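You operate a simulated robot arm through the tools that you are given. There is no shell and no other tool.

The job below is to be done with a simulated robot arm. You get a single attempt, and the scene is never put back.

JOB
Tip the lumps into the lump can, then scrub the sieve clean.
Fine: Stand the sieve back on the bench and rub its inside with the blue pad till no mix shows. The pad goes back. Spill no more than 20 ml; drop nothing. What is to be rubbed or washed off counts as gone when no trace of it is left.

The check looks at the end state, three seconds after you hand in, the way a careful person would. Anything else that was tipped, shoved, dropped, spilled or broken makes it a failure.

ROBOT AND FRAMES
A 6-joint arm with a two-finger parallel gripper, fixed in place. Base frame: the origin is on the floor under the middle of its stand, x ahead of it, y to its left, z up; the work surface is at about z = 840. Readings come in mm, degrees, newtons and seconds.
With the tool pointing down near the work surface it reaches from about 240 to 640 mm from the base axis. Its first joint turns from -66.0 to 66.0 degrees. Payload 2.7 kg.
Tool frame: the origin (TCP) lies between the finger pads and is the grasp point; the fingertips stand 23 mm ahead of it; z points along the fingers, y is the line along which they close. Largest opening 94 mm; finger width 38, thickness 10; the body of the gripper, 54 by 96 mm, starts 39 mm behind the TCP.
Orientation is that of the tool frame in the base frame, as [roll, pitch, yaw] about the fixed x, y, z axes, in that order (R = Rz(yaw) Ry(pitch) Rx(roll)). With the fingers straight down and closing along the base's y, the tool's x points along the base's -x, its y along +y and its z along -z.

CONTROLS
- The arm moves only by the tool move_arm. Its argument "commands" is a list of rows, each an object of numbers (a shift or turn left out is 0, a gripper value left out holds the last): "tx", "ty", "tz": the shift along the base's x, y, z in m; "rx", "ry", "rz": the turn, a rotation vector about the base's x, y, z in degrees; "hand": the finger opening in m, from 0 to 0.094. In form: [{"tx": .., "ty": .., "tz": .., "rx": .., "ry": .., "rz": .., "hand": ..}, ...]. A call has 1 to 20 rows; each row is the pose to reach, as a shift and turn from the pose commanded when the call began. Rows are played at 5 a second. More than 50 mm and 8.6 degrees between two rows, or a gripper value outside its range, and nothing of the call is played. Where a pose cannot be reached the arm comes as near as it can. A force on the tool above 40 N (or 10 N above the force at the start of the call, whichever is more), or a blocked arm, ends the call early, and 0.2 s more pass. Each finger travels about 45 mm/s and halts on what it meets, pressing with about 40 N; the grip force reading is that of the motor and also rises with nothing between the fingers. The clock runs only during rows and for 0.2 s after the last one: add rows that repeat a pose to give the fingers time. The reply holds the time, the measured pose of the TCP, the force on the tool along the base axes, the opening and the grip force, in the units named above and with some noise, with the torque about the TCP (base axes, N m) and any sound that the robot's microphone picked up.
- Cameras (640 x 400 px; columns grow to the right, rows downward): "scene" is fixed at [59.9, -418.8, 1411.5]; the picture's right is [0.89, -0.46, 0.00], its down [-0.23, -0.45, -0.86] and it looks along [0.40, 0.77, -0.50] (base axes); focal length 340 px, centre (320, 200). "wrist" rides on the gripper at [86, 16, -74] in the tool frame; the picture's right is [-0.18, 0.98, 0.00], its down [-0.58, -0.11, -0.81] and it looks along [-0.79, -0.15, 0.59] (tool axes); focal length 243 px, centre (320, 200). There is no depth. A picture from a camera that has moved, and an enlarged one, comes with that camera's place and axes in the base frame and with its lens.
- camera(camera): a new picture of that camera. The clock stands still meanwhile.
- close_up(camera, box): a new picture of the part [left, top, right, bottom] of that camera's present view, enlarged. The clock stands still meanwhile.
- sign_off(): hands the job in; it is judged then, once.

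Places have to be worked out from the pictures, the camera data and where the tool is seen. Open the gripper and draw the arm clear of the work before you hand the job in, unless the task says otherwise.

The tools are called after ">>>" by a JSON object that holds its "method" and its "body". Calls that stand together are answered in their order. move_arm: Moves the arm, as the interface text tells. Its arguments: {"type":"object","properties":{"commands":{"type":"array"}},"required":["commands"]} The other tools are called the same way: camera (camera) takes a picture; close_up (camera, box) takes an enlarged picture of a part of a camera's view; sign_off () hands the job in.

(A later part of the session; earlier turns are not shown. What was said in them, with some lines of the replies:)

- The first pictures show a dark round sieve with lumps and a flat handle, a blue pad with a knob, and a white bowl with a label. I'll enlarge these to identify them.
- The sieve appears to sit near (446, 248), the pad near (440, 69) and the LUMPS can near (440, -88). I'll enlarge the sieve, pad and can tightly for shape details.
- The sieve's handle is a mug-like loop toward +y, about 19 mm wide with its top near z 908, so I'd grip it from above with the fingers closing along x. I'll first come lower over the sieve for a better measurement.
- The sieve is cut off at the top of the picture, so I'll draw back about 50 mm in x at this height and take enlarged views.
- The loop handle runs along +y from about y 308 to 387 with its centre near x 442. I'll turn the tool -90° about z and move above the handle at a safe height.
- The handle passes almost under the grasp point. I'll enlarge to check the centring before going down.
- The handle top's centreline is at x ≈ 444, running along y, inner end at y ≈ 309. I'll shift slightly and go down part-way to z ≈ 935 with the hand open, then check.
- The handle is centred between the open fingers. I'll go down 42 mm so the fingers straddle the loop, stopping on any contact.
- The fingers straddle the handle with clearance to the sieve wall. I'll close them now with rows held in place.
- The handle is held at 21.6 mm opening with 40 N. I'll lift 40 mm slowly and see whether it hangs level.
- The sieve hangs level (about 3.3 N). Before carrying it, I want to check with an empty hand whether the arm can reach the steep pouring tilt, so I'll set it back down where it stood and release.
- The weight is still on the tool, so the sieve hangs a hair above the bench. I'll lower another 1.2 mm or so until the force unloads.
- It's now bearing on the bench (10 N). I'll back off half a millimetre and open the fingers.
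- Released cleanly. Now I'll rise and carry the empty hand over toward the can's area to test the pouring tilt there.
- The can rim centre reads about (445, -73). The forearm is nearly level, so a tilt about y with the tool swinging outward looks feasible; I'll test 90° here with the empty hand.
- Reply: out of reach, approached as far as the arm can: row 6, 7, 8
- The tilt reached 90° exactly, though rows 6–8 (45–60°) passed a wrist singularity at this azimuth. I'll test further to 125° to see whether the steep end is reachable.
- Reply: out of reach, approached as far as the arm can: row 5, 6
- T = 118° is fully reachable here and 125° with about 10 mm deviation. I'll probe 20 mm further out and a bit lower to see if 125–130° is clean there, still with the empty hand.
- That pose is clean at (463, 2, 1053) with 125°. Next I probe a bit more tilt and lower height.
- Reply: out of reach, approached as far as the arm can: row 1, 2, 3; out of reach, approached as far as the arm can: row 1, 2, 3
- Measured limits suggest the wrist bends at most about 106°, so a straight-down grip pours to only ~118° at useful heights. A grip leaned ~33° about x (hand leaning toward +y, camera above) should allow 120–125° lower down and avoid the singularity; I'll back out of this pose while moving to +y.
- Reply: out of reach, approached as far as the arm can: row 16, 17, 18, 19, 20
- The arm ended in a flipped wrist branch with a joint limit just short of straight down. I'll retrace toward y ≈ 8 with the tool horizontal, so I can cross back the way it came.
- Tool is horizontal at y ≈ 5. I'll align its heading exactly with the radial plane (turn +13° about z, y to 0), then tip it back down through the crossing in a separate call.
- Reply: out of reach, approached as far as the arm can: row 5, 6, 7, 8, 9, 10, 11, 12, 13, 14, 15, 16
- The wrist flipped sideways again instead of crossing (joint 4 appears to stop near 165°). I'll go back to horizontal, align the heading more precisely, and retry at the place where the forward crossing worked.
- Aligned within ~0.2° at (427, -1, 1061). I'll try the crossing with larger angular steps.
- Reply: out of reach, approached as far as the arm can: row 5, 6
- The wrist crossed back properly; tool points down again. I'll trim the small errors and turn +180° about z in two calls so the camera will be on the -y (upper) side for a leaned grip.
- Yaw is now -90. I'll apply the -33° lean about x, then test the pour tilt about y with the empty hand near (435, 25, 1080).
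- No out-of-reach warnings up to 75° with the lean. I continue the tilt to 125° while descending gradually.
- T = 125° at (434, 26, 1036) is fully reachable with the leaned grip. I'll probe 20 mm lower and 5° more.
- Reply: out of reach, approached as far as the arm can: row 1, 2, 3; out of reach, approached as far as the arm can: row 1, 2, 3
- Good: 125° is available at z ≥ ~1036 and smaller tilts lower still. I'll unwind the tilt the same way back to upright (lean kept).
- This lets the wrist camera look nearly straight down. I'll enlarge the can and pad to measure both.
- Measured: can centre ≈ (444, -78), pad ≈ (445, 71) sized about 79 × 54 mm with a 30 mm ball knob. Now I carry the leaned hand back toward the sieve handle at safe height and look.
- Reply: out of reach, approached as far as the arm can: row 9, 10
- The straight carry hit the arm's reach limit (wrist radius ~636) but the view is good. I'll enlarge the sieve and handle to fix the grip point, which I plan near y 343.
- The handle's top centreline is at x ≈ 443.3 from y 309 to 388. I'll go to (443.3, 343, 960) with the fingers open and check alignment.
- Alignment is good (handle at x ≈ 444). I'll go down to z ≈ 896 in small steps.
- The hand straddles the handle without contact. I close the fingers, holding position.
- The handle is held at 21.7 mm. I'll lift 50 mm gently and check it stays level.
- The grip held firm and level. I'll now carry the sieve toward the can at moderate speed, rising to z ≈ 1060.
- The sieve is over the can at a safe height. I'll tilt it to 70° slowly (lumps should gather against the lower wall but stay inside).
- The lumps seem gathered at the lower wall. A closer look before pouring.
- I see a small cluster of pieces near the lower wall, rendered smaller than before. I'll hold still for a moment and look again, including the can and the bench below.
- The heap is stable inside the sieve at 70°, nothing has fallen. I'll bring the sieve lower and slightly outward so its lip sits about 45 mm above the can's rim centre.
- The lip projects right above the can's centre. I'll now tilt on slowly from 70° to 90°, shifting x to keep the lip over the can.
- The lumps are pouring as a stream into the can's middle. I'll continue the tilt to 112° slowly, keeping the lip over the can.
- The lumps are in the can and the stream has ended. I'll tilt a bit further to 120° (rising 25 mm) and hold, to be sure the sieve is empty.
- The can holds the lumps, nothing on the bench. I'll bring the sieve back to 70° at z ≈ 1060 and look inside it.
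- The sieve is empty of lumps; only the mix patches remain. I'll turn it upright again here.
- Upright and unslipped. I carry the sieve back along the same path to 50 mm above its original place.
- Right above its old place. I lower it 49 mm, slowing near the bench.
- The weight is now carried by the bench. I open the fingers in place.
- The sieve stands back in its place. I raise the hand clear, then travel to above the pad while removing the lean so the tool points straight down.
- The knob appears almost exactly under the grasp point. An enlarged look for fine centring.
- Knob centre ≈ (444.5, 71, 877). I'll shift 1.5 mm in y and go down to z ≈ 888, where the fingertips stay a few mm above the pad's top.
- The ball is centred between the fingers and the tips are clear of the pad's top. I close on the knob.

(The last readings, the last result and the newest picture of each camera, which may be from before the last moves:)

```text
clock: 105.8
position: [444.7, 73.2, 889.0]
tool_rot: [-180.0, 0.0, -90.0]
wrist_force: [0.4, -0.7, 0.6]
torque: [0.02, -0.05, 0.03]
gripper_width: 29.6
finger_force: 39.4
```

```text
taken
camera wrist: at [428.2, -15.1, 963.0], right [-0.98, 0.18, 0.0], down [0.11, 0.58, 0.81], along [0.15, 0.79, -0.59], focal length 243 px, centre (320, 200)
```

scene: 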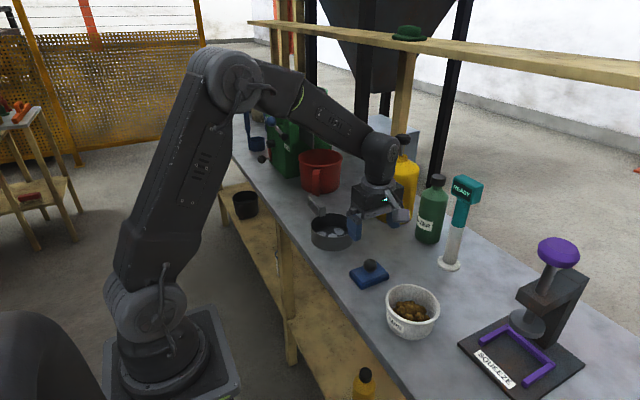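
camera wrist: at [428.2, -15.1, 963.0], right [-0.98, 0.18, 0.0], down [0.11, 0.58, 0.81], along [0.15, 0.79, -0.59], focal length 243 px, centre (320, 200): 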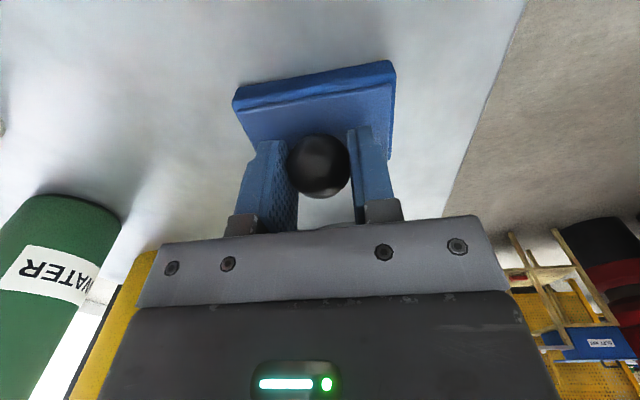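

The knob is gripped (29.6 mm, 39 N). I lift the pad 95 mm and check.

>>> {"method": "move_arm", "body": {"commands": [{"tz": 0.008}, {"tz": 0.025}, {"tz": 0.05}, {"tz": 0.075}, {"tz": 0.095}, {"tz": 0.095}]}}

>>> {"method": "camera", "body": {"camera": "wrist"}}

>>> {"method": "close_up", "body": {"camera": "scene", "box": [290, 150, 440, 300]}}

```text
clock: 107.2
position: [445.6, 72.8, 984.7]
tool_rot: [179.9, 0.0, -89.9]
wrist_force: [0.7, 0.1, -1.2]
torque: [-0.01, 0.02, 0.04]
gripper_width: 29.6
finger_force: 39.9
```

```text
taken
camera wrist: at [429.0, -14.8, 1058.3], right [-0.98, 0.18, 0.0], down [0.11, 0.58, 0.81], along [0.15, 0.79, -0.59], focal length 243 px, centre (320, 200)
```

wrist: 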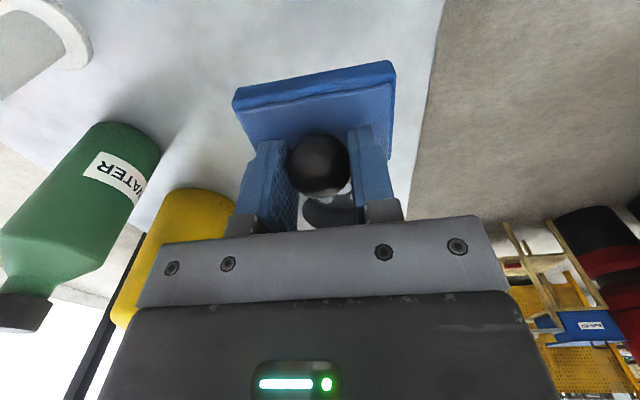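

```text
2.67 times, centred on (365, 225) of scene
camera zoom: at [59.9, -418.8, 1411.5], right [0.89, -0.46, 0.0], down [-0.23, -0.45, -0.86], along [0.4, 0.77, -0.5], focal length 908 px, centre (200, 133)
```

zoom: 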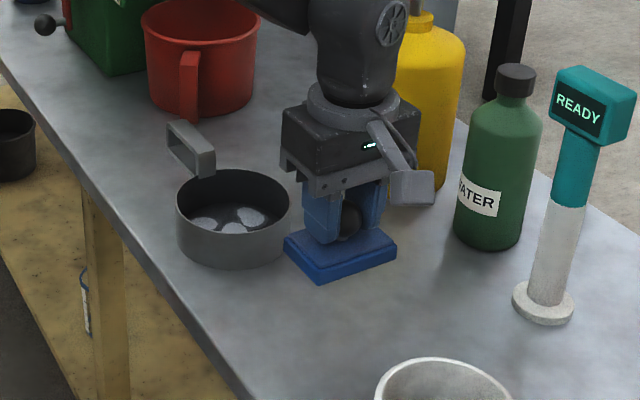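

The pad hangs level. I'll move toward the sieve, stopping at y ≈ 150, to measure the sieve's centre with the wrist camera.

>>> {"method": "move_arm", "body": {"commands": [{"ty": 0.03, "tz": 0.01}, {"ty": 0.06, "tz": 0.015}, {"ty": 0.077, "tz": 0.015}, {"ty": 0.077, "tz": 0.015}]}}

>>> {"method": "camera", "body": {"camera": "wrist"}}

>>> {"method": "close_up", "body": {"camera": "scene", "box": [295, 190, 375, 260]}}

```text
clock: 108.2
position: [444.7, 149.8, 997.5]
tool_rot: [179.9, 0.0, -90.0]
wrist_force: [-0.3, 0.7, -1.5]
torque: [0.01, -0.03, 0.04]
gripper_width: 29.7
finger_force: 40.0
```

```text
taken
camera wrist: at [428.2, 61.7, 1072.5], right [-0.98, 0.18, 0.0], down [0.11, 0.58, 0.81], along [0.15, 0.79, -0.59], focal length 243 px, centre (320, 200)
```

wrist: 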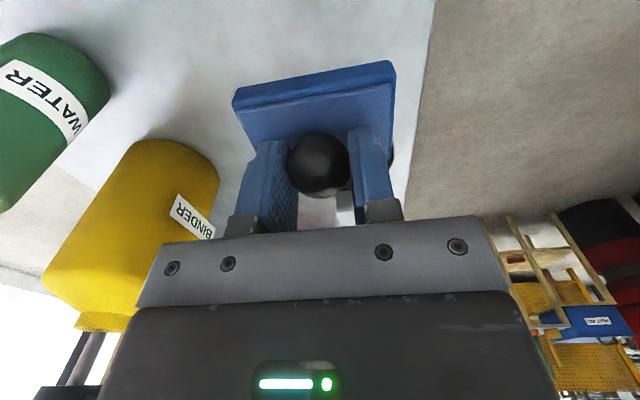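

```text
5.71 times, centred on (335, 225) of scene
camera zoom: at [59.9, -418.8, 1411.5], right [0.89, -0.46, 0.0], down [-0.23, -0.45, -0.86], along [0.4, 0.77, -0.5], focal length 1945 px, centre (234, 57)
```

zoom: 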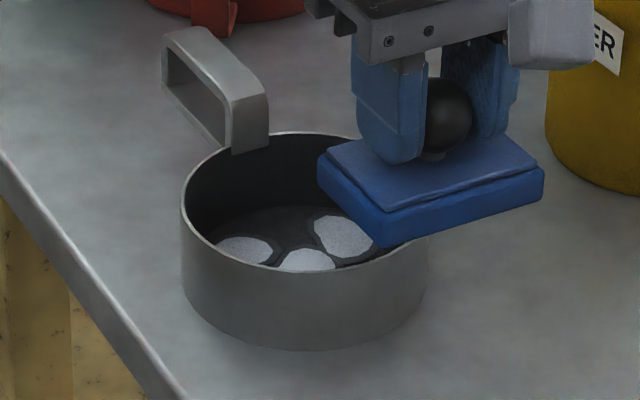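

The pad blocks the wrist view, but the scene view shows the sieve within 1–2 mm of its old place: centre ≈ (444, 248.5). I move the pad above it and check alignment from the scene camera.

>>> {"method": "move_arm", "body": {"commands": [{"ty": 0.03}, {"ty": 0.06}, {"ty": 0.09}, {"ty": 0.1005}, {"ty": 0.1005, "tz": -0.02}, {"ty": 0.1005, "tz": -0.037}, {"ty": 0.1005, "tz": -0.037}]}}

>>> {"method": "close_up", "body": {"camera": "scene", "box": [290, 170, 380, 260]}}

>>> {"method": "camera", "body": {"camera": "wrist"}}

```text
clock: 109.8
position: [443.9, 249.7, 961.0]
tool_rot: [-180.0, 0.0, -90.1]
wrist_force: [0.0, 0.1, -0.2]
torque: [-0.04, 0.03, 0.01]
gripper_width: 29.3
finger_force: 39.9
```

```text
4.44 times, centred on (335, 215) of scene
camera zoom: at [59.9, -418.8, 1411.5], right [0.89, -0.46, 0.0], down [-0.23, -0.45, -0.86], along [0.4, 0.77, -0.5], focal length 1513 px, centre (253, 133)
```

zoom: 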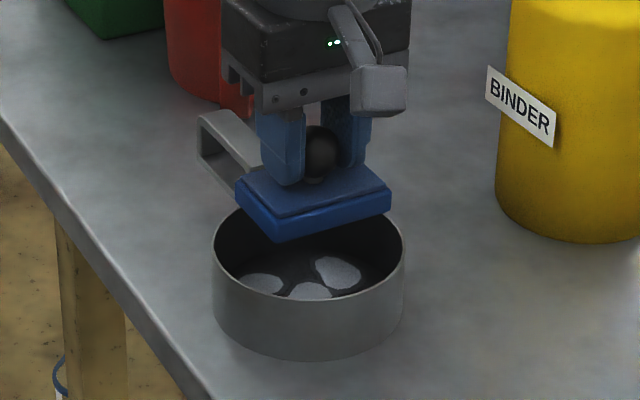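

```text
taken
camera wrist: at [427.8, 162.3, 1035.5], right [-0.98, 0.18, 0.0], down [0.11, 0.58, 0.81], along [0.15, 0.79, -0.59], focal length 243 px, centre (320, 200)
```

wrist: 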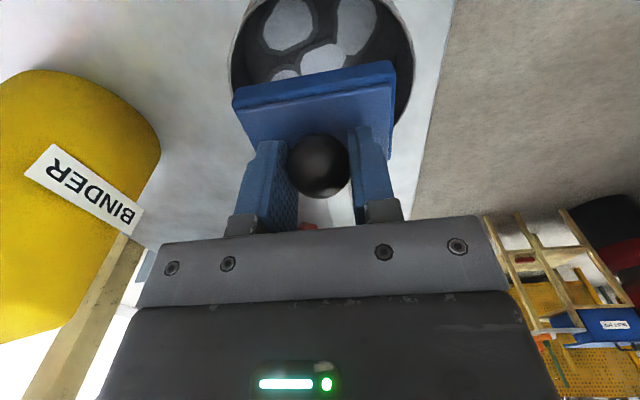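

From both views the sieve's centre is about 1 mm toward -x and 2–3 mm toward +y of the pad. I correct and lower the pad into the sieve to ~10 mm above its floor, watching force.

>>> {"method": "move_arm", "body": {"commands": [{"tx": -0.001, "ty": 0.002}, {"tx": -0.001, "ty": 0.002, "tz": -0.015}, {"tx": -0.001, "ty": 0.002, "tz": -0.03}, {"tx": -0.001, "ty": 0.002, "tz": -0.045}, {"tx": -0.001, "ty": 0.002, "tz": -0.058}, {"tx": -0.001, "ty": 0.002, "tz": -0.058}]}}

>>> {"method": "close_up", "body": {"camera": "scene", "box": [290, 180, 380, 260]}}

>>> {"method": "camera", "body": {"camera": "wrist"}}

```text
clock: 111.2
position: [444.5, 252.0, 904.1]
tool_rot: [-180.0, 0.0, -90.0]
wrist_force: [-0.3, -1.1, -1.3]
torque: [0.01, 0.0, 0.02]
gripper_width: 29.5
finger_force: 39.4
```

```text
5.00 times, centred on (335, 220) of scene
camera zoom: at [59.9, -418.8, 1411.5], right [0.89, -0.46, 0.0], down [-0.23, -0.45, -0.86], along [0.4, 0.77, -0.5], focal length 1702 px, centre (245, 100)
```

zoom: 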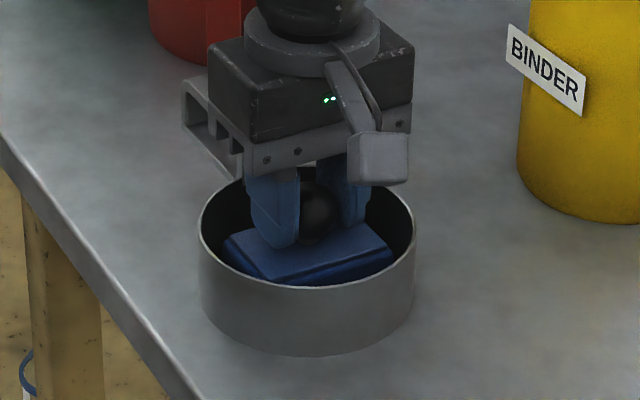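

```text
taken
camera wrist: at [427.8, 164.6, 977.4], right [-0.98, 0.18, 0.0], down [0.11, 0.58, 0.81], along [0.15, 0.79, -0.59], focal length 243 px, centre (320, 200)
```

wrist: 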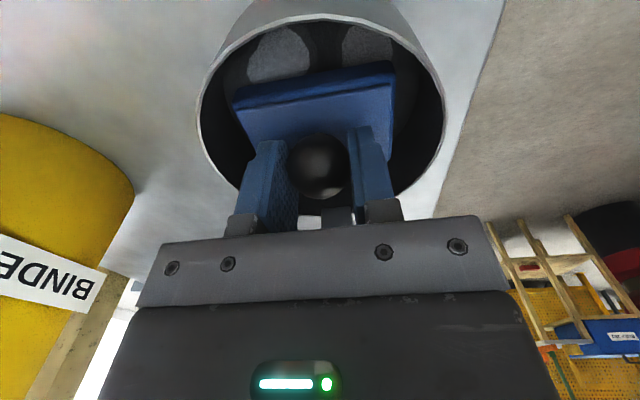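

The pad is inside with similar gaps left and right. I now lower in small steps to find contact with the sieve floor.

>>> {"method": "move_arm", "body": {"commands": [{"ty": -0.0005, "tz": -0.004}, {"ty": -0.001, "tz": -0.008}, {"ty": -0.001, "tz": -0.0105}, {"ty": -0.001, "tz": -0.0105}]}}

>>> {"method": "move_arm", "body": {"commands": [{"tz": -0.001}, {"tz": -0.001}]}}

>>> {"method": "move_arm", "body": {"commands": [{"tz": -0.001}, {"tz": -0.001}]}}

```text
clock: 112.2
position: [445.3, 251.7, 892.6]
tool_rot: [-180.0, 0.0, -90.0]
wrist_force: [-0.2, -0.2, -0.9]
torque: [0.0, -0.02, 0.02]
gripper_width: 29.6
finger_force: 40.2
```

```text
clock: 112.8
position: [445.3, 251.0, 892.3]
tool_rot: [179.9, 0.0, -90.1]
wrist_force: [-2.2, -1.5, 4.2]
torque: [-0.08, 0.14, 0.03]
gripper_width: 29.5
finger_force: 40.3
```

```text
clock: 113.4
position: [445.0, 250.8, 892.7]
tool_rot: [-179.9, 0.2, -90.0]
wrist_force: [-6.1, -1.5, 18.3]
torque: [-0.2, 0.49, -0.05]
gripper_width: 29.9
finger_force: 40.1
```

Contact found: the floor is firm (1 mm more gave 18 N). I back off 0.8 mm to a light press and begin with a small rubbing pattern.

>>> {"method": "move_arm", "body": {"commands": [{"tz": 0.0008}, {"tz": 0.0008}]}}

>>> {"method": "move_arm", "body": {"commands": [{"tx": 0.003}, {"tx": 0.006}, {"tx": 0.005, "ty": 0.003}, {"tx": 0.003, "ty": 0.005}, {"tx": 0.0, "ty": 0.006}, {"tx": -0.003, "ty": 0.005}, {"tx": -0.005, "ty": 0.003}, {"tx": -0.006, "ty": 0.0}, {"tx": -0.005, "ty": -0.003}, {"tx": -0.003, "ty": -0.005}, {"tx": 0.0, "ty": -0.006}, {"tx": 0.003, "ty": -0.005}, {"tx": 0.005, "ty": -0.003}, {"tx": 0.006}, {"tx": 0.003}, {"tx": 0.0}]}}

>>> {"method": "close_up", "body": {"camera": "scene", "box": [290, 180, 380, 260]}}

```text
clock: 114.0
position: [444.2, 250.8, 891.7]
tool_rot: [-179.9, 0.1, -90.0]
wrist_force: [0.1, 1.1, 13.6]
torque: [-0.03, 0.32, -0.02]
gripper_width: 29.5
finger_force: 39.7
```

```text
clock: 117.4
position: [444.4, 251.7, 891.8]
tool_rot: [-179.8, 0.2, -89.8]
wrist_force: [4.2, 0.9, 12.5]
torque: [-0.09, 0.08, 0.04]
gripper_width: 29.6
finger_force: 39.9
```

```text
5.00 times, centred on (335, 220) of scene
camera zoom: at [59.8, -418.9, 1411.5], right [0.89, -0.46, 0.0], down [-0.23, -0.45, -0.86], along [0.4, 0.77, -0.5], focal length 1702 px, centre (245, 100)
```

zoom: 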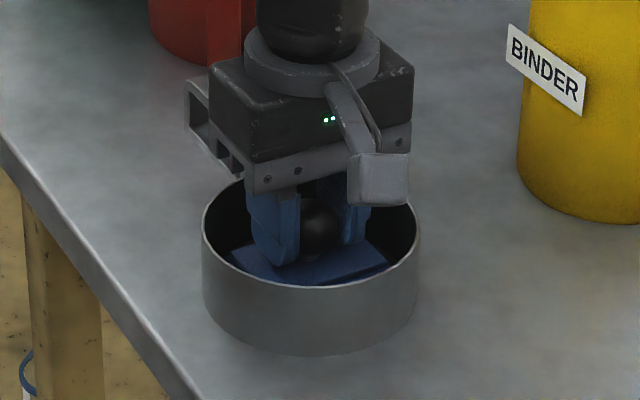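

The press is still ~13 N and the sieve crept about 2 mm. I lighten the press by raising slightly and check the force.

>>> {"method": "move_arm", "body": {"commands": [{"tz": 0.0005}, {"tz": 0.0005}]}}

>>> {"method": "move_arm", "body": {"commands": [{"tz": 0.0003}, {"tz": 0.0003}]}}

```text
clock: 118.0
position: [443.7, 251.6, 890.7]
tool_rot: [179.9, 0.0, -90.0]
wrist_force: [2.8, 1.4, 7.5]
torque: [0.11, -0.36, 0.04]
gripper_width: 29.7
finger_force: 40.1
```

```text
clock: 118.6
position: [443.0, 250.5, 890.8]
tool_rot: [180.0, -0.1, -90.0]
wrist_force: [0.5, -0.1, 4.4]
torque: [0.07, -0.21, 0.03]
gripper_width: 29.2
finger_force: 39.9
```

Now about 4–5 N. I rub with two wider loops at this light press.

>>> {"method": "move_arm", "body": {"commands": [{"tx": 0.004}, {"tx": 0.007}, {"tx": 0.005, "ty": 0.004}, {"tx": 0.003, "ty": 0.007}, {"tx": 0.0, "ty": 0.008}, {"tx": -0.003, "ty": 0.007}, {"tx": -0.005, "ty": 0.004}, {"tx": -0.007, "ty": 0.0}, {"tx": -0.005, "ty": -0.004}, {"tx": -0.003, "ty": -0.007}, {"tx": 0.0, "ty": -0.008}, {"tx": 0.003, "ty": -0.007}, {"tx": 0.005, "ty": -0.004}, {"tx": 0.007}, {"tx": 0.003}, {"tx": -0.003}, {"tx": -0.007}, {"tx": -0.003}, {"tx": 0.0}]}}

>>> {"method": "close_up", "body": {"camera": "scene", "box": [290, 180, 380, 260]}}

>>> {"method": "camera", "body": {"camera": "wrist"}}

```text
clock: 122.6
position: [445.5, 251.3, 892.4]
tool_rot: [-180.0, 0.0, -90.0]
wrist_force: [0.8, 0.1, -1.1]
torque: [0.04, -0.03, 0.01]
gripper_width: 29.5
finger_force: 39.6
```

```text
5.00 times, centred on (335, 220) of scene
camera zoom: at [59.9, -418.8, 1411.5], right [0.89, -0.46, 0.0], down [-0.23, -0.45, -0.86], along [0.4, 0.77, -0.5], focal length 1702 px, centre (245, 100)
```

zoom: 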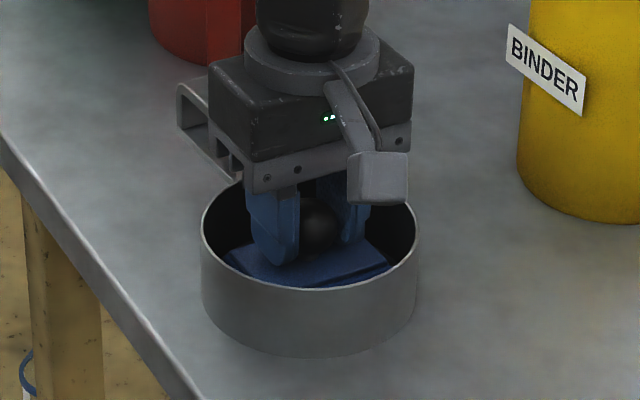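

```text
taken
camera wrist: at [427.3, 163.3, 967.3], right [-0.98, 0.18, 0.0], down [0.11, 0.58, 0.81], along [0.15, 0.79, -0.59], focal length 243 px, centre (320, 200)
```

wrist: 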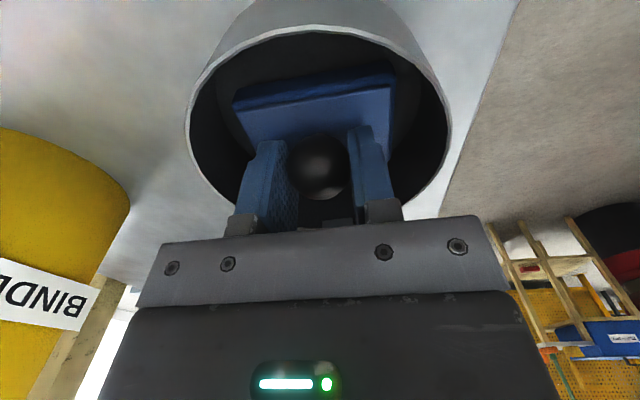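

The visible patches around the pad have vanished and the press has eased to nothing. I'll lift the pad out and inspect the floor.

>>> {"method": "move_arm", "body": {"commands": [{"tz": 0.01}, {"tz": 0.03}, {"tz": 0.06}, {"tz": 0.09}, {"tz": 0.11}, {"ty": -0.04, "tz": 0.11}, {"ty": -0.08, "tz": 0.11}, {"ty": -0.12, "tz": 0.11}, {"ty": -0.12, "tz": 0.11}]}}

>>> {"method": "close_up", "body": {"camera": "scene", "box": [295, 190, 375, 260]}}

>>> {"method": "camera", "body": {"camera": "scene"}}

```text
clock: 124.6
position: [444.5, 131.4, 1001.7]
tool_rot: [179.9, 0.1, -89.9]
wrist_force: [-0.6, -0.2, -0.7]
torque: [0.02, 0.01, 0.01]
gripper_width: 29.9
finger_force: 40.0
```

```text
5.71 times, centred on (335, 225) of scene
camera zoom: at [59.9, -418.8, 1411.5], right [0.89, -0.46, 0.0], down [-0.23, -0.45, -0.86], along [0.4, 0.77, -0.5], focal length 1945 px, centre (234, 57)
```

zoom: 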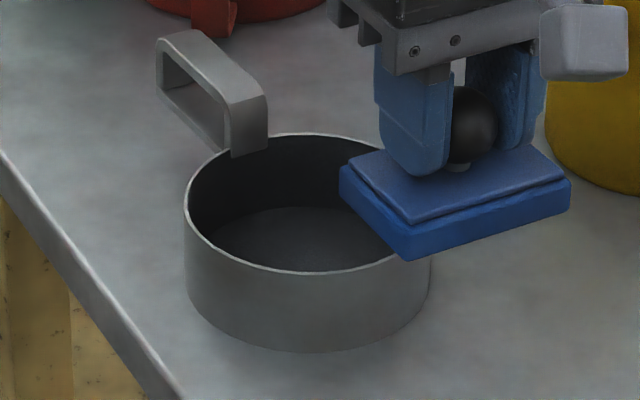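

```text
taken
```

scene: 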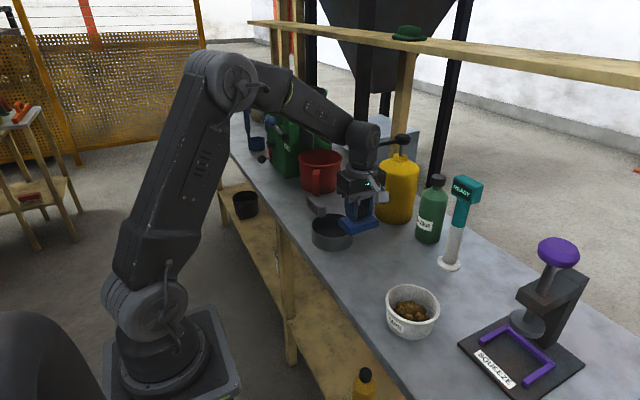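

From this side the floor looks clean, but part is hidden. I'll move the hand to the side (x ≈ 330) so the wrist camera sees the whole inside past the pad.

>>> {"method": "move_arm", "body": {"commands": [{"tx": -0.03, "tz": 0.01}, {"tx": -0.06, "ty": 0.02, "tz": 0.015}, {"tx": -0.09, "ty": 0.05, "tz": 0.015}, {"tx": -0.114, "ty": 0.08, "tz": 0.015}, {"tx": -0.114, "ty": 0.1, "tz": 0.015}, {"tx": -0.114, "ty": 0.1, "tz": 0.015}]}}

>>> {"method": "camera", "body": {"camera": "wrist"}}

>>> {"method": "close_up", "body": {"camera": "scene", "box": [295, 190, 375, 260]}}

```text
clock: 126.0
position: [329.9, 233.1, 1018.8]
tool_rot: [-180.0, 0.0, -90.0]
wrist_force: [0.4, -0.1, -0.2]
torque: [0.0, 0.01, 0.0]
gripper_width: 29.5
finger_force: 39.9
```

```text
taken
camera wrist: at [313.4, 143.7, 1092.5], right [-0.98, 0.18, 0.0], down [0.11, 0.58, 0.81], along [0.15, 0.79, -0.59], focal length 243 px, centre (320, 200)
```

wrist: 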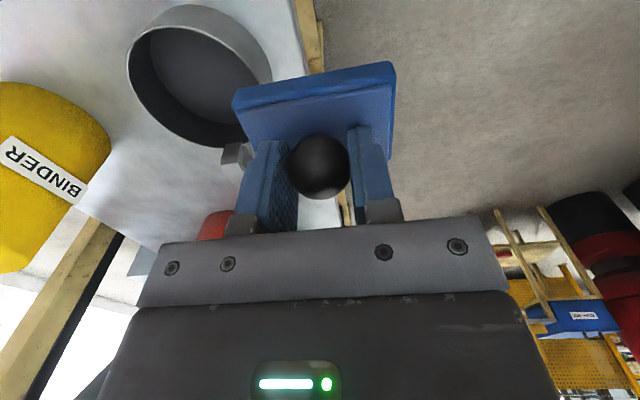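

```text
5.71 times, centred on (335, 225) of scene
camera zoom: at [59.9, -418.8, 1411.5], right [0.89, -0.46, 0.0], down [-0.23, -0.45, -0.86], along [0.4, 0.77, -0.5], focal length 1945 px, centre (234, 57)
```

zoom: 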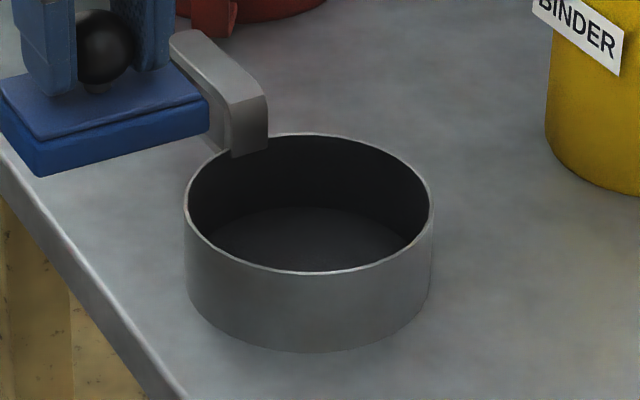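

Nearly the whole inside is visible and looks clean. I enlarge the wrist view to check for any faint residue or traces on the wall.

>>> {"method": "close_up", "body": {"camera": "wrist", "box": [115, 0, 285, 155]}}

>>> {"method": "close_up", "body": {"camera": "scene", "box": [315, 205, 355, 240]}}

```text
2.58 times, centred on (200, 78) of wrist
camera zoom: at [313.4, 143.7, 1092.5], right [-0.98, 0.18, 0.0], down [0.11, 0.58, 0.81], along [0.15, 0.79, -0.59], focal length 626 px, centre (630, 516)
```

zoom: 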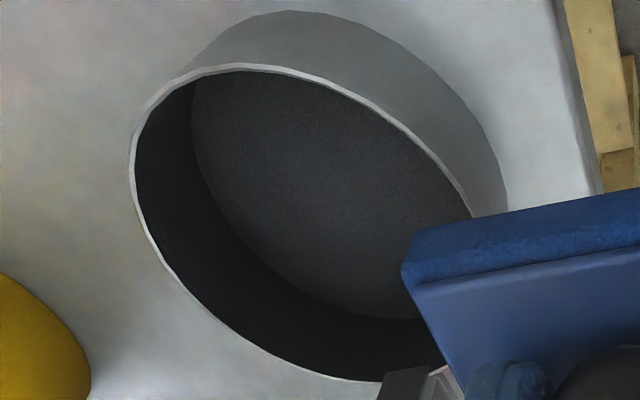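

```text
11.43 times, centred on (335, 222) of scene
camera zoom: at [59.9, -418.8, 1411.5], right [0.89, -0.46, 0.0], down [-0.23, -0.45, -0.86], along [0.4, 0.77, -0.5], focal length 3891 px, centre (149, -57)
```

zoom: 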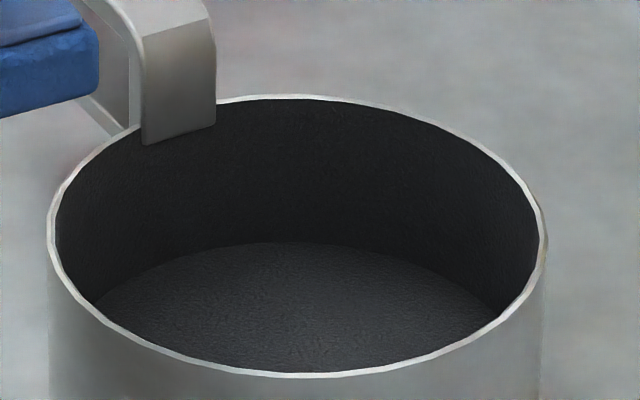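

What's visible is clean, but the near (-x, -y) part of the floor is hidden behind the wall. I'll go above the sieve with a 20° lean so the wrist camera looks straight down into it past the pad.

>>> {"method": "move_arm", "body": {"commands": [{"tz": 0.03}, {"tx": 0.02, "ty": 0.01, "tz": 0.05, "rx": -4}, {"tx": 0.045, "ty": 0.02, "tz": 0.07, "rx": -8}, {"tx": 0.07, "ty": 0.035, "tz": 0.07, "rx": -12}, {"tx": 0.095, "ty": 0.05, "tz": 0.07, "rx": -16}, {"tx": 0.12, "ty": 0.065, "tz": 0.07, "rx": -20}, {"tx": 0.13, "ty": 0.071, "tz": 0.07, "rx": -20}, {"tx": 0.13, "ty": 0.071, "tz": 0.07, "rx": -20}]}}

>>> {"method": "camera", "body": {"camera": "wrist"}}

>>> {"method": "close_up", "body": {"camera": "wrist", "box": [270, 0, 410, 100]}}

```text
clock: 127.8
position: [460.0, 303.0, 1087.1]
tool_rot: [179.9, -20.0, -90.0]
wrist_force: [0.1, 0.0, -1.8]
torque: [0.03, -0.01, 0.01]
gripper_width: 29.6
finger_force: 39.8
```

```text
taken
camera wrist: at [443.4, 245.7, 1187.3], right [-0.98, 0.17, -0.06], down [0.11, 0.82, 0.56], along [0.15, 0.54, -0.83], focal length 243 px, centre (320, 200)
```

wrist: 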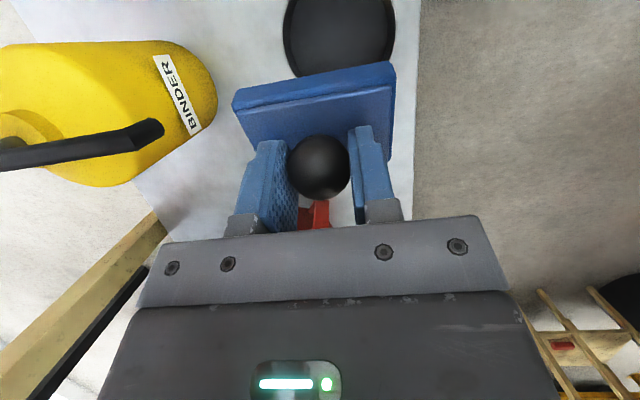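

```text
4.00 times, centred on (340, 50) of wrist
camera zoom: at [443.4, 245.7, 1187.3], right [-0.98, 0.17, -0.06], down [0.11, 0.82, 0.56], along [0.15, 0.54, -0.83], focal length 970 px, centre (240, 800)
```

zoom: 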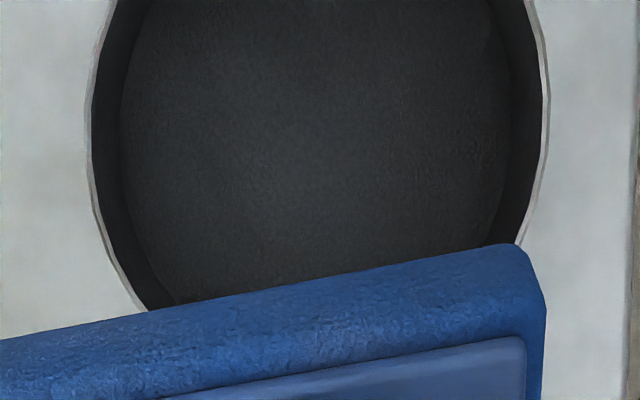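

The floor is clean in this straight-down view; only the -y rim edge is cut off. I shift 35 mm in -y to see that edge too.

>>> {"method": "move_arm", "body": {"commands": [{"ty": -0.018}, {"ty": -0.036}, {"ty": -0.036}]}}

>>> {"method": "close_up", "body": {"camera": "wrist", "box": [270, 0, 410, 100]}}

```text
clock: 128.6
position: [461.9, 265.7, 1085.8]
tool_rot: [179.9, -20.0, -89.9]
wrist_force: [-0.6, -0.4, -1.6]
torque: [-0.03, -0.02, 0.0]
gripper_width: 29.5
finger_force: 39.7
```

```text
4.00 times, centred on (340, 50) of wrist
camera zoom: at [443.6, 209.3, 1186.9], right [-0.98, 0.17, -0.06], down [0.11, 0.82, 0.56], along [0.15, 0.54, -0.83], focal length 970 px, centre (240, 800)
```

zoom: 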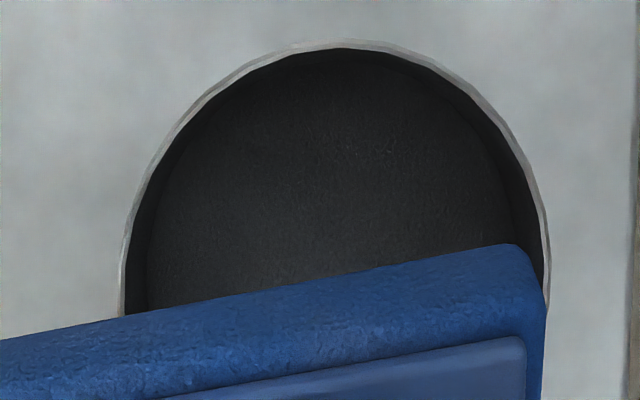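

Everything visible is uniformly dark. I take tighter enlargements to be sure no faint film remains.

>>> {"method": "close_up", "body": {"camera": "wrist", "box": [300, 10, 400, 72]}}

>>> {"method": "close_up", "body": {"camera": "scene", "box": [318, 218, 350, 238]}}

```text
6.40 times, centred on (350, 41) of wrist
camera zoom: at [443.6, 209.3, 1186.9], right [-0.98, 0.17, -0.06], down [0.11, 0.82, 0.56], along [0.15, 0.54, -0.83], focal length 1553 px, centre (128, 1218)
```

zoom: 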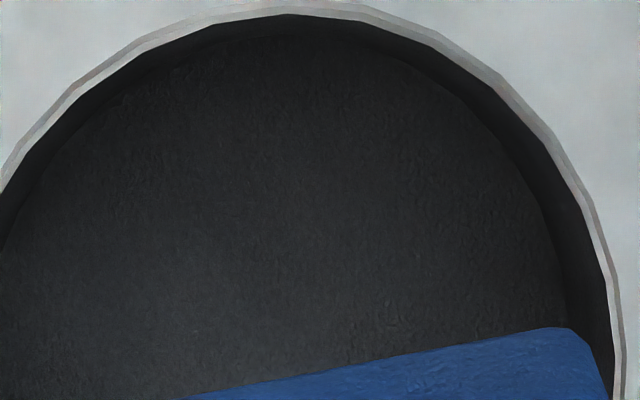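

```text
16.00 times, centred on (334, 228) of scene
camera zoom: at [59.9, -418.8, 1411.5], right [0.89, -0.46, 0.0], down [-0.23, -0.45, -0.86], along [0.4, 0.77, -0.5], focal length 5447 px, centre (96, -248)
```

zoom: 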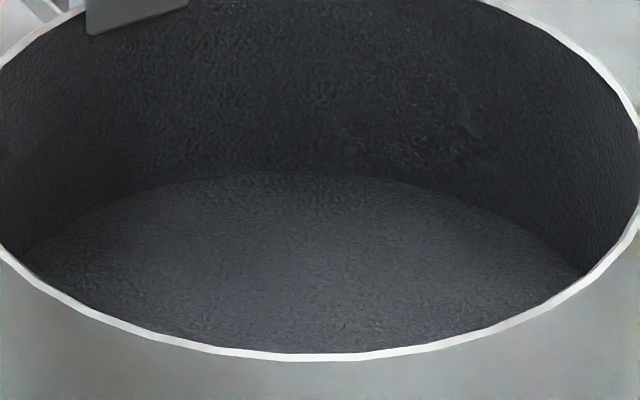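

No trace of mix remains. Now I take the pad back: straighten the tool and travel to above the pad's original place.

>>> {"method": "move_arm", "body": {"commands": [{"tx": -0.003, "ty": -0.03, "rx": 4}, {"tx": -0.006, "ty": -0.06, "rx": 8}, {"tx": -0.009, "ty": -0.09, "tz": -0.01, "rx": 12}, {"tx": -0.012, "ty": -0.12, "tz": -0.03, "rx": 16}, {"tx": -0.015, "ty": -0.15, "tz": -0.06, "rx": 20}, {"tx": -0.015, "ty": -0.18, "tz": -0.09, "rx": 20}, {"tx": -0.015, "ty": -0.1935, "tz": -0.11, "rx": 20}, {"tx": -0.015, "ty": -0.1935, "tz": -0.13, "rx": 20}, {"tx": -0.015, "ty": -0.1935, "tz": -0.13, "rx": 20}]}}

>>> {"method": "camera", "body": {"camera": "wrist"}}

>>> {"method": "close_up", "body": {"camera": "scene", "box": [320, 190, 440, 300]}}

```text
clock: 130.6
position: [445.6, 71.4, 956.2]
tool_rot: [-180.0, 0.0, -90.0]
wrist_force: [0.7, -0.8, -1.0]
torque: [-0.01, 0.01, -0.03]
gripper_width: 29.5
finger_force: 40.4
```

```text
taken
camera wrist: at [428.7, -15.9, 1031.2], right [-0.98, 0.18, 0.0], down [0.11, 0.58, 0.81], along [0.15, 0.79, -0.59], focal length 243 px, centre (320, 200)
```

wrist: 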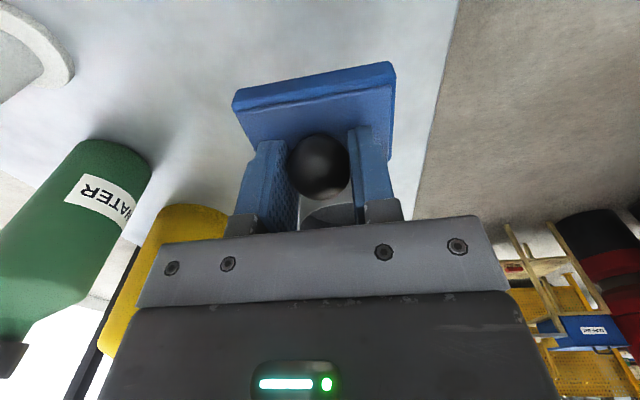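

```text
3.64 times, centred on (380, 245) of scene
camera zoom: at [59.9, -418.8, 1411.5], right [0.89, -0.46, 0.0], down [-0.23, -0.45, -0.86], along [0.4, 0.77, -0.5], focal length 1238 px, centre (102, 36)
```

zoom: 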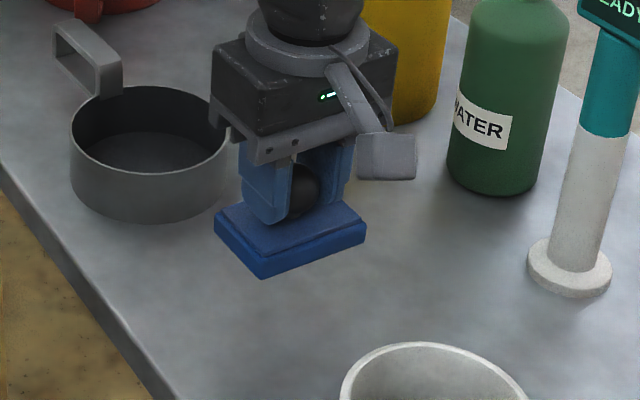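

Over the original spot. I lower to a few mm above the bench, then feel for contact.

>>> {"method": "move_arm", "body": {"commands": [{"tx": -0.0005, "ty": 0.001, "tz": -0.02}, {"tx": -0.0005, "ty": 0.001, "tz": -0.04}, {"tx": -0.0005, "ty": 0.001, "tz": -0.056}, {"tx": -0.0005, "ty": 0.001, "tz": -0.064}, {"tx": -0.0005, "ty": 0.001, "tz": -0.067}, {"tx": -0.0005, "ty": 0.001, "tz": -0.067}]}}

>>> {"method": "move_arm", "body": {"commands": [{"tz": -0.0008}, {"tz": -0.0008}]}}

>>> {"method": "move_arm", "body": {"commands": [{"tz": -0.0007}, {"tz": -0.0007}]}}

```text
clock: 132.0
position: [445.0, 73.2, 890.9]
tool_rot: [179.8, 0.0, -89.9]
wrist_force: [0.5, -1.2, -0.4]
torque: [-0.03, 0.01, 0.01]
gripper_width: 29.6
finger_force: 40.3
```

```text
clock: 132.6
position: [444.1, 72.7, 888.4]
tool_rot: [180.0, 0.0, -89.9]
wrist_force: [0.7, 0.0, -1.3]
torque: [0.02, 0.01, 0.03]
gripper_width: 29.7
finger_force: 40.0
```

```text
clock: 133.2
position: [445.0, 74.3, 889.4]
tool_rot: [179.9, 0.0, -90.0]
wrist_force: [0.4, 0.3, -0.4]
torque: [-0.01, -0.03, 0.03]
gripper_width: 29.4
finger_force: 40.1
```

Not clearly loaded yet; I go on in half-millimetre steps.

>>> {"method": "move_arm", "body": {"commands": [{"tz": -0.0005}, {"tz": -0.0005}]}}

>>> {"method": "move_arm", "body": {"commands": [{"tz": -0.0004}, {"tz": -0.0004}]}}

```text
clock: 133.8
position: [444.8, 72.5, 888.1]
tool_rot: [179.9, -0.1, -90.0]
wrist_force: [-0.7, -1.0, 0.5]
torque: [-0.02, 0.02, -0.03]
gripper_width: 29.7
finger_force: 40.2
```

```text
clock: 134.4
position: [444.4, 74.3, 888.3]
tool_rot: [179.9, 0.0, -90.0]
wrist_force: [-0.2, -0.2, -0.4]
torque: [0.0, 0.0, 0.0]
gripper_width: 29.6
finger_force: 39.8
```

Still about unloaded, perhaps just touching. I continue a little further down in small steps.

>>> {"method": "move_arm", "body": {"commands": [{"tz": -0.0005}, {"tz": -0.0005}]}}

>>> {"method": "move_arm", "body": {"commands": [{"tz": -0.0005}, {"tz": -0.0005}]}}

>>> {"method": "close_up", "body": {"camera": "scene", "box": [340, 210, 420, 300]}}

```text
clock: 135.0
position: [443.5, 73.0, 888.3]
tool_rot: [179.9, -0.1, -90.0]
wrist_force: [-0.3, -1.0, 0.3]
torque: [-0.03, -0.05, -0.02]
gripper_width: 29.8
finger_force: 39.5
```

```text
clock: 135.6
position: [445.5, 74.1, 886.8]
tool_rot: [179.9, 0.0, -90.0]
wrist_force: [-2.1, -1.2, 8.0]
torque: [-0.06, 0.08, -0.03]
gripper_width: 29.7
finger_force: 39.7
```

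```text
4.44 times, centred on (380, 255) of scene
camera zoom: at [59.7, -418.9, 1411.5], right [0.89, -0.46, 0.0], down [-0.23, -0.45, -0.86], along [0.4, 0.77, -0.5], focal length 1513 px, centre (53, -44)
```

zoom: 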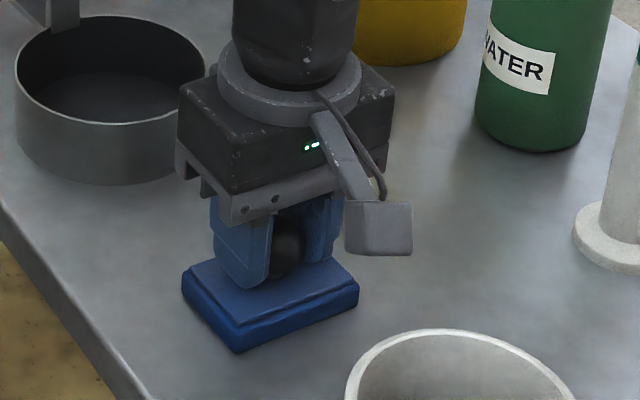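

The pad now bears firmly on the bench (8 N). I ease 0.4 mm and open the fingers.

>>> {"method": "move_arm", "body": {"commands": [{"tz": 0.0004}, {"tz": 0.0004, "hand": 0.036}, {"tz": 0.0004, "hand": 0.045}, {"tz": 0.0004, "hand": 0.055}, {"tz": 0.0004, "hand": 0.06}, {"tz": 0.0004, "hand": 0.06}]}}

>>> {"method": "move_arm", "body": {"commands": [{"tz": 0.005}, {"tz": 0.015}, {"tz": 0.035}, {"tz": 0.07}, {"tz": 0.11}, {"tz": 0.11}]}}

>>> {"method": "camera", "body": {"camera": "scene"}}

>>> {"method": "camera", "body": {"camera": "wrist"}}

```text
clock: 137.0
position: [443.8, 74.0, 888.1]
tool_rot: [-179.9, 0.2, -90.0]
wrist_force: [-0.7, -0.4, 0.5]
torque: [0.02, -0.01, 0.0]
gripper_width: 60.1
finger_force: 0.0
```

```text
clock: 138.4
position: [445.1, 74.2, 997.0]
tool_rot: [-179.9, 0.0, -90.0]
wrist_force: [0.3, -0.1, -0.9]
torque: [-0.02, 0.02, 0.0]
gripper_width: 60.2
finger_force: 0.1
```

```text
taken
```

scene: 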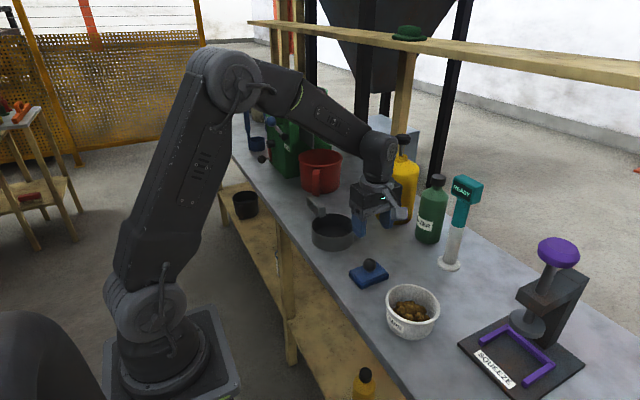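

```text
taken
camera wrist: at [427.6, -12.9, 1072.3], right [-0.98, 0.18, 0.0], down [0.11, 0.58, 0.81], along [0.15, 0.79, -0.59], focal length 243 px, centre (320, 200)
```

wrist: 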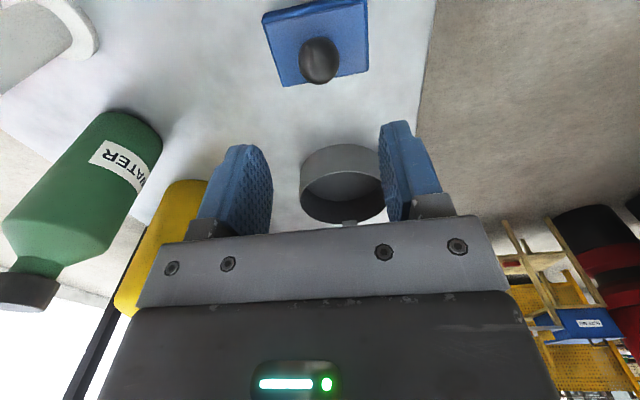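

The pad is back in its place. As a last check I look straight down into the sieve with the empty hand leaned, from a safe height.

>>> {"method": "move_arm", "body": {"commands": [{"ty": 0.02, "tz": 0.02, "hand": 0.08}, {"ty": 0.05, "tz": 0.05, "rx": -5, "hand": 0.094}, {"ty": 0.08, "tz": 0.07, "rx": -10}, {"ty": 0.11, "tz": 0.08, "rx": -15}, {"ty": 0.14, "tz": 0.08, "rx": -20}, {"ty": 0.17, "tz": 0.08, "rx": -25}, {"ty": 0.19, "tz": 0.08, "rx": -30}, {"ty": 0.205, "tz": 0.08, "rx": -33}, {"ty": 0.205, "tz": 0.08, "rx": -33}]}}

>>> {"method": "camera", "body": {"camera": "wrist"}}

>>> {"method": "camera", "body": {"camera": "scene"}}

```text
clock: 140.4
position: [444.4, 277.9, 1077.3]
tool_rot: [-179.9, -33.1, -90.0]
wrist_force: [0.4, -0.1, -0.3]
torque: [0.02, 0.02, 0.01]
gripper_width: 94.2
finger_force: 0.1
```

```text
taken
camera wrist: at [427.4, 245.9, 1187.9], right [-0.98, 0.15, -0.1], down [0.11, 0.93, 0.36], along [0.15, 0.34, -0.93], focal length 243 px, centre (320, 200)
```

wrist: 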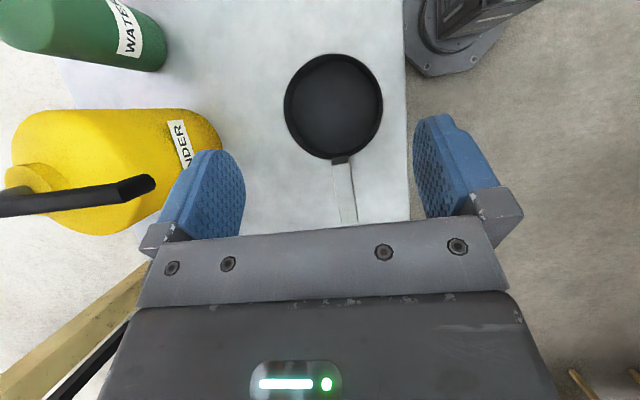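

```text
taken
```

scene: 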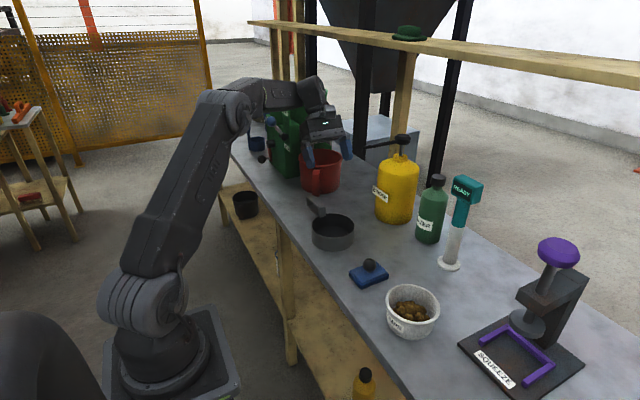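

>>> {"method": "close_up", "body": {"camera": "wrist", "box": [270, 40, 400, 170]}}

>>> {"method": "close_up", "body": {"camera": "scene", "box": [290, 180, 470, 350]}}

```text
3.08 times, centred on (335, 105) of wrist
camera zoom: at [427.4, 245.9, 1187.9], right [-0.98, 0.15, -0.1], down [0.11, 0.93, 0.36], along [0.15, 0.34, -0.93], focal length 746 px, centre (274, 492)
```

zoom: 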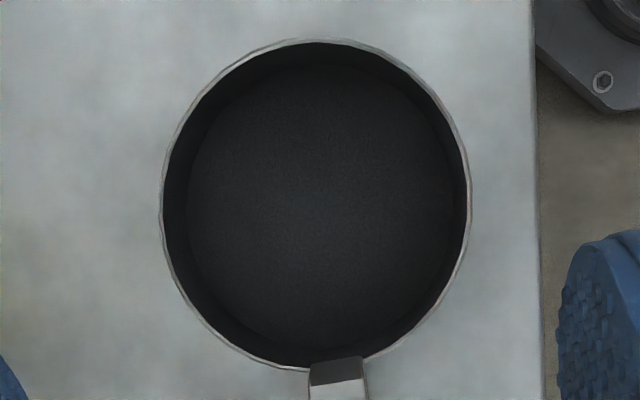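

```text
2.35 times, centred on (380, 265) of scene
camera zoom: at [59.9, -418.8, 1411.5], right [0.89, -0.46, 0.0], down [-0.23, -0.45, -0.86], along [0.4, 0.77, -0.5], focal length 801 px, centre (179, 47)
```

zoom: 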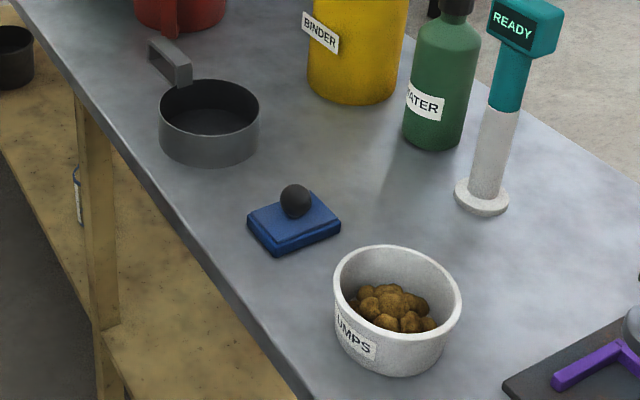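

The sieve is clean and upright, the lumps are all in the can, and the pad is back where it was. I raise and straighten the arm clear of the work, near its starting pose, with the gripper open.

>>> {"method": "move_arm", "body": {"commands": [{"tx": -0.008, "ty": -0.005, "tz": 0.015, "rx": 5}, {"tx": -0.016, "ty": -0.01, "tz": 0.03, "rx": 10}, {"tx": -0.024, "ty": -0.02, "tz": 0.045, "rx": 15}, {"tx": -0.032, "ty": -0.03, "tz": 0.06, "rx": 20}, {"tx": -0.04, "ty": -0.04, "tz": 0.08, "rx": 25}, {"tx": -0.05, "ty": -0.045, "tz": 0.1, "rx": 30}, {"tx": -0.06, "ty": -0.048, "tz": 0.12, "rx": 33}, {"tx": -0.06, "ty": -0.048, "tz": 0.12, "rx": 33}]}}

>>> {"method": "camera", "body": {"camera": "scene"}}

```text
clock: 142.2
position: [383.5, 229.6, 1196.7]
tool_rot: [179.9, 0.0, -89.9]
wrist_force: [0.4, 0.1, -0.2]
torque: [-0.04, 0.0, 0.01]
gripper_width: 94.0
finger_force: 0.1
```

```text
taken
```

scene: 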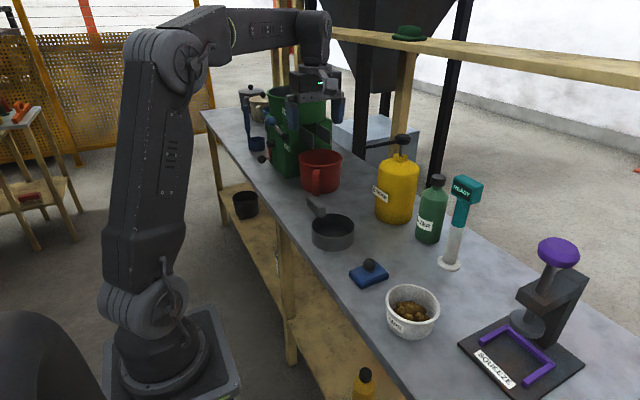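

The arm is clear with the gripper open and everything is in order, so I hand the job in.

>>> {"method": "sign_off", "body": {}}

```text
The job is handed in.
```

The job is handed in. The lumps are in the lump can and the sieve is scrubbed clean.

- **Lumps:** I poured them over the middle of the can. The bench around the can showed no spill, and nothing was dropped.
- **Sieve:** It stands upright on the bench where it was, moved by a couple of millimetres and turned about 2° by the rubbing. I looked straight down into it and from the side after scrubbing, and saw no mix on the floor or the wall.
- **Pad:** It is back on its original spot, within a few millimetres.
- **Arm:** It is raised near its starting position with the gripper open.

In the final pictures I saw nothing else moved.
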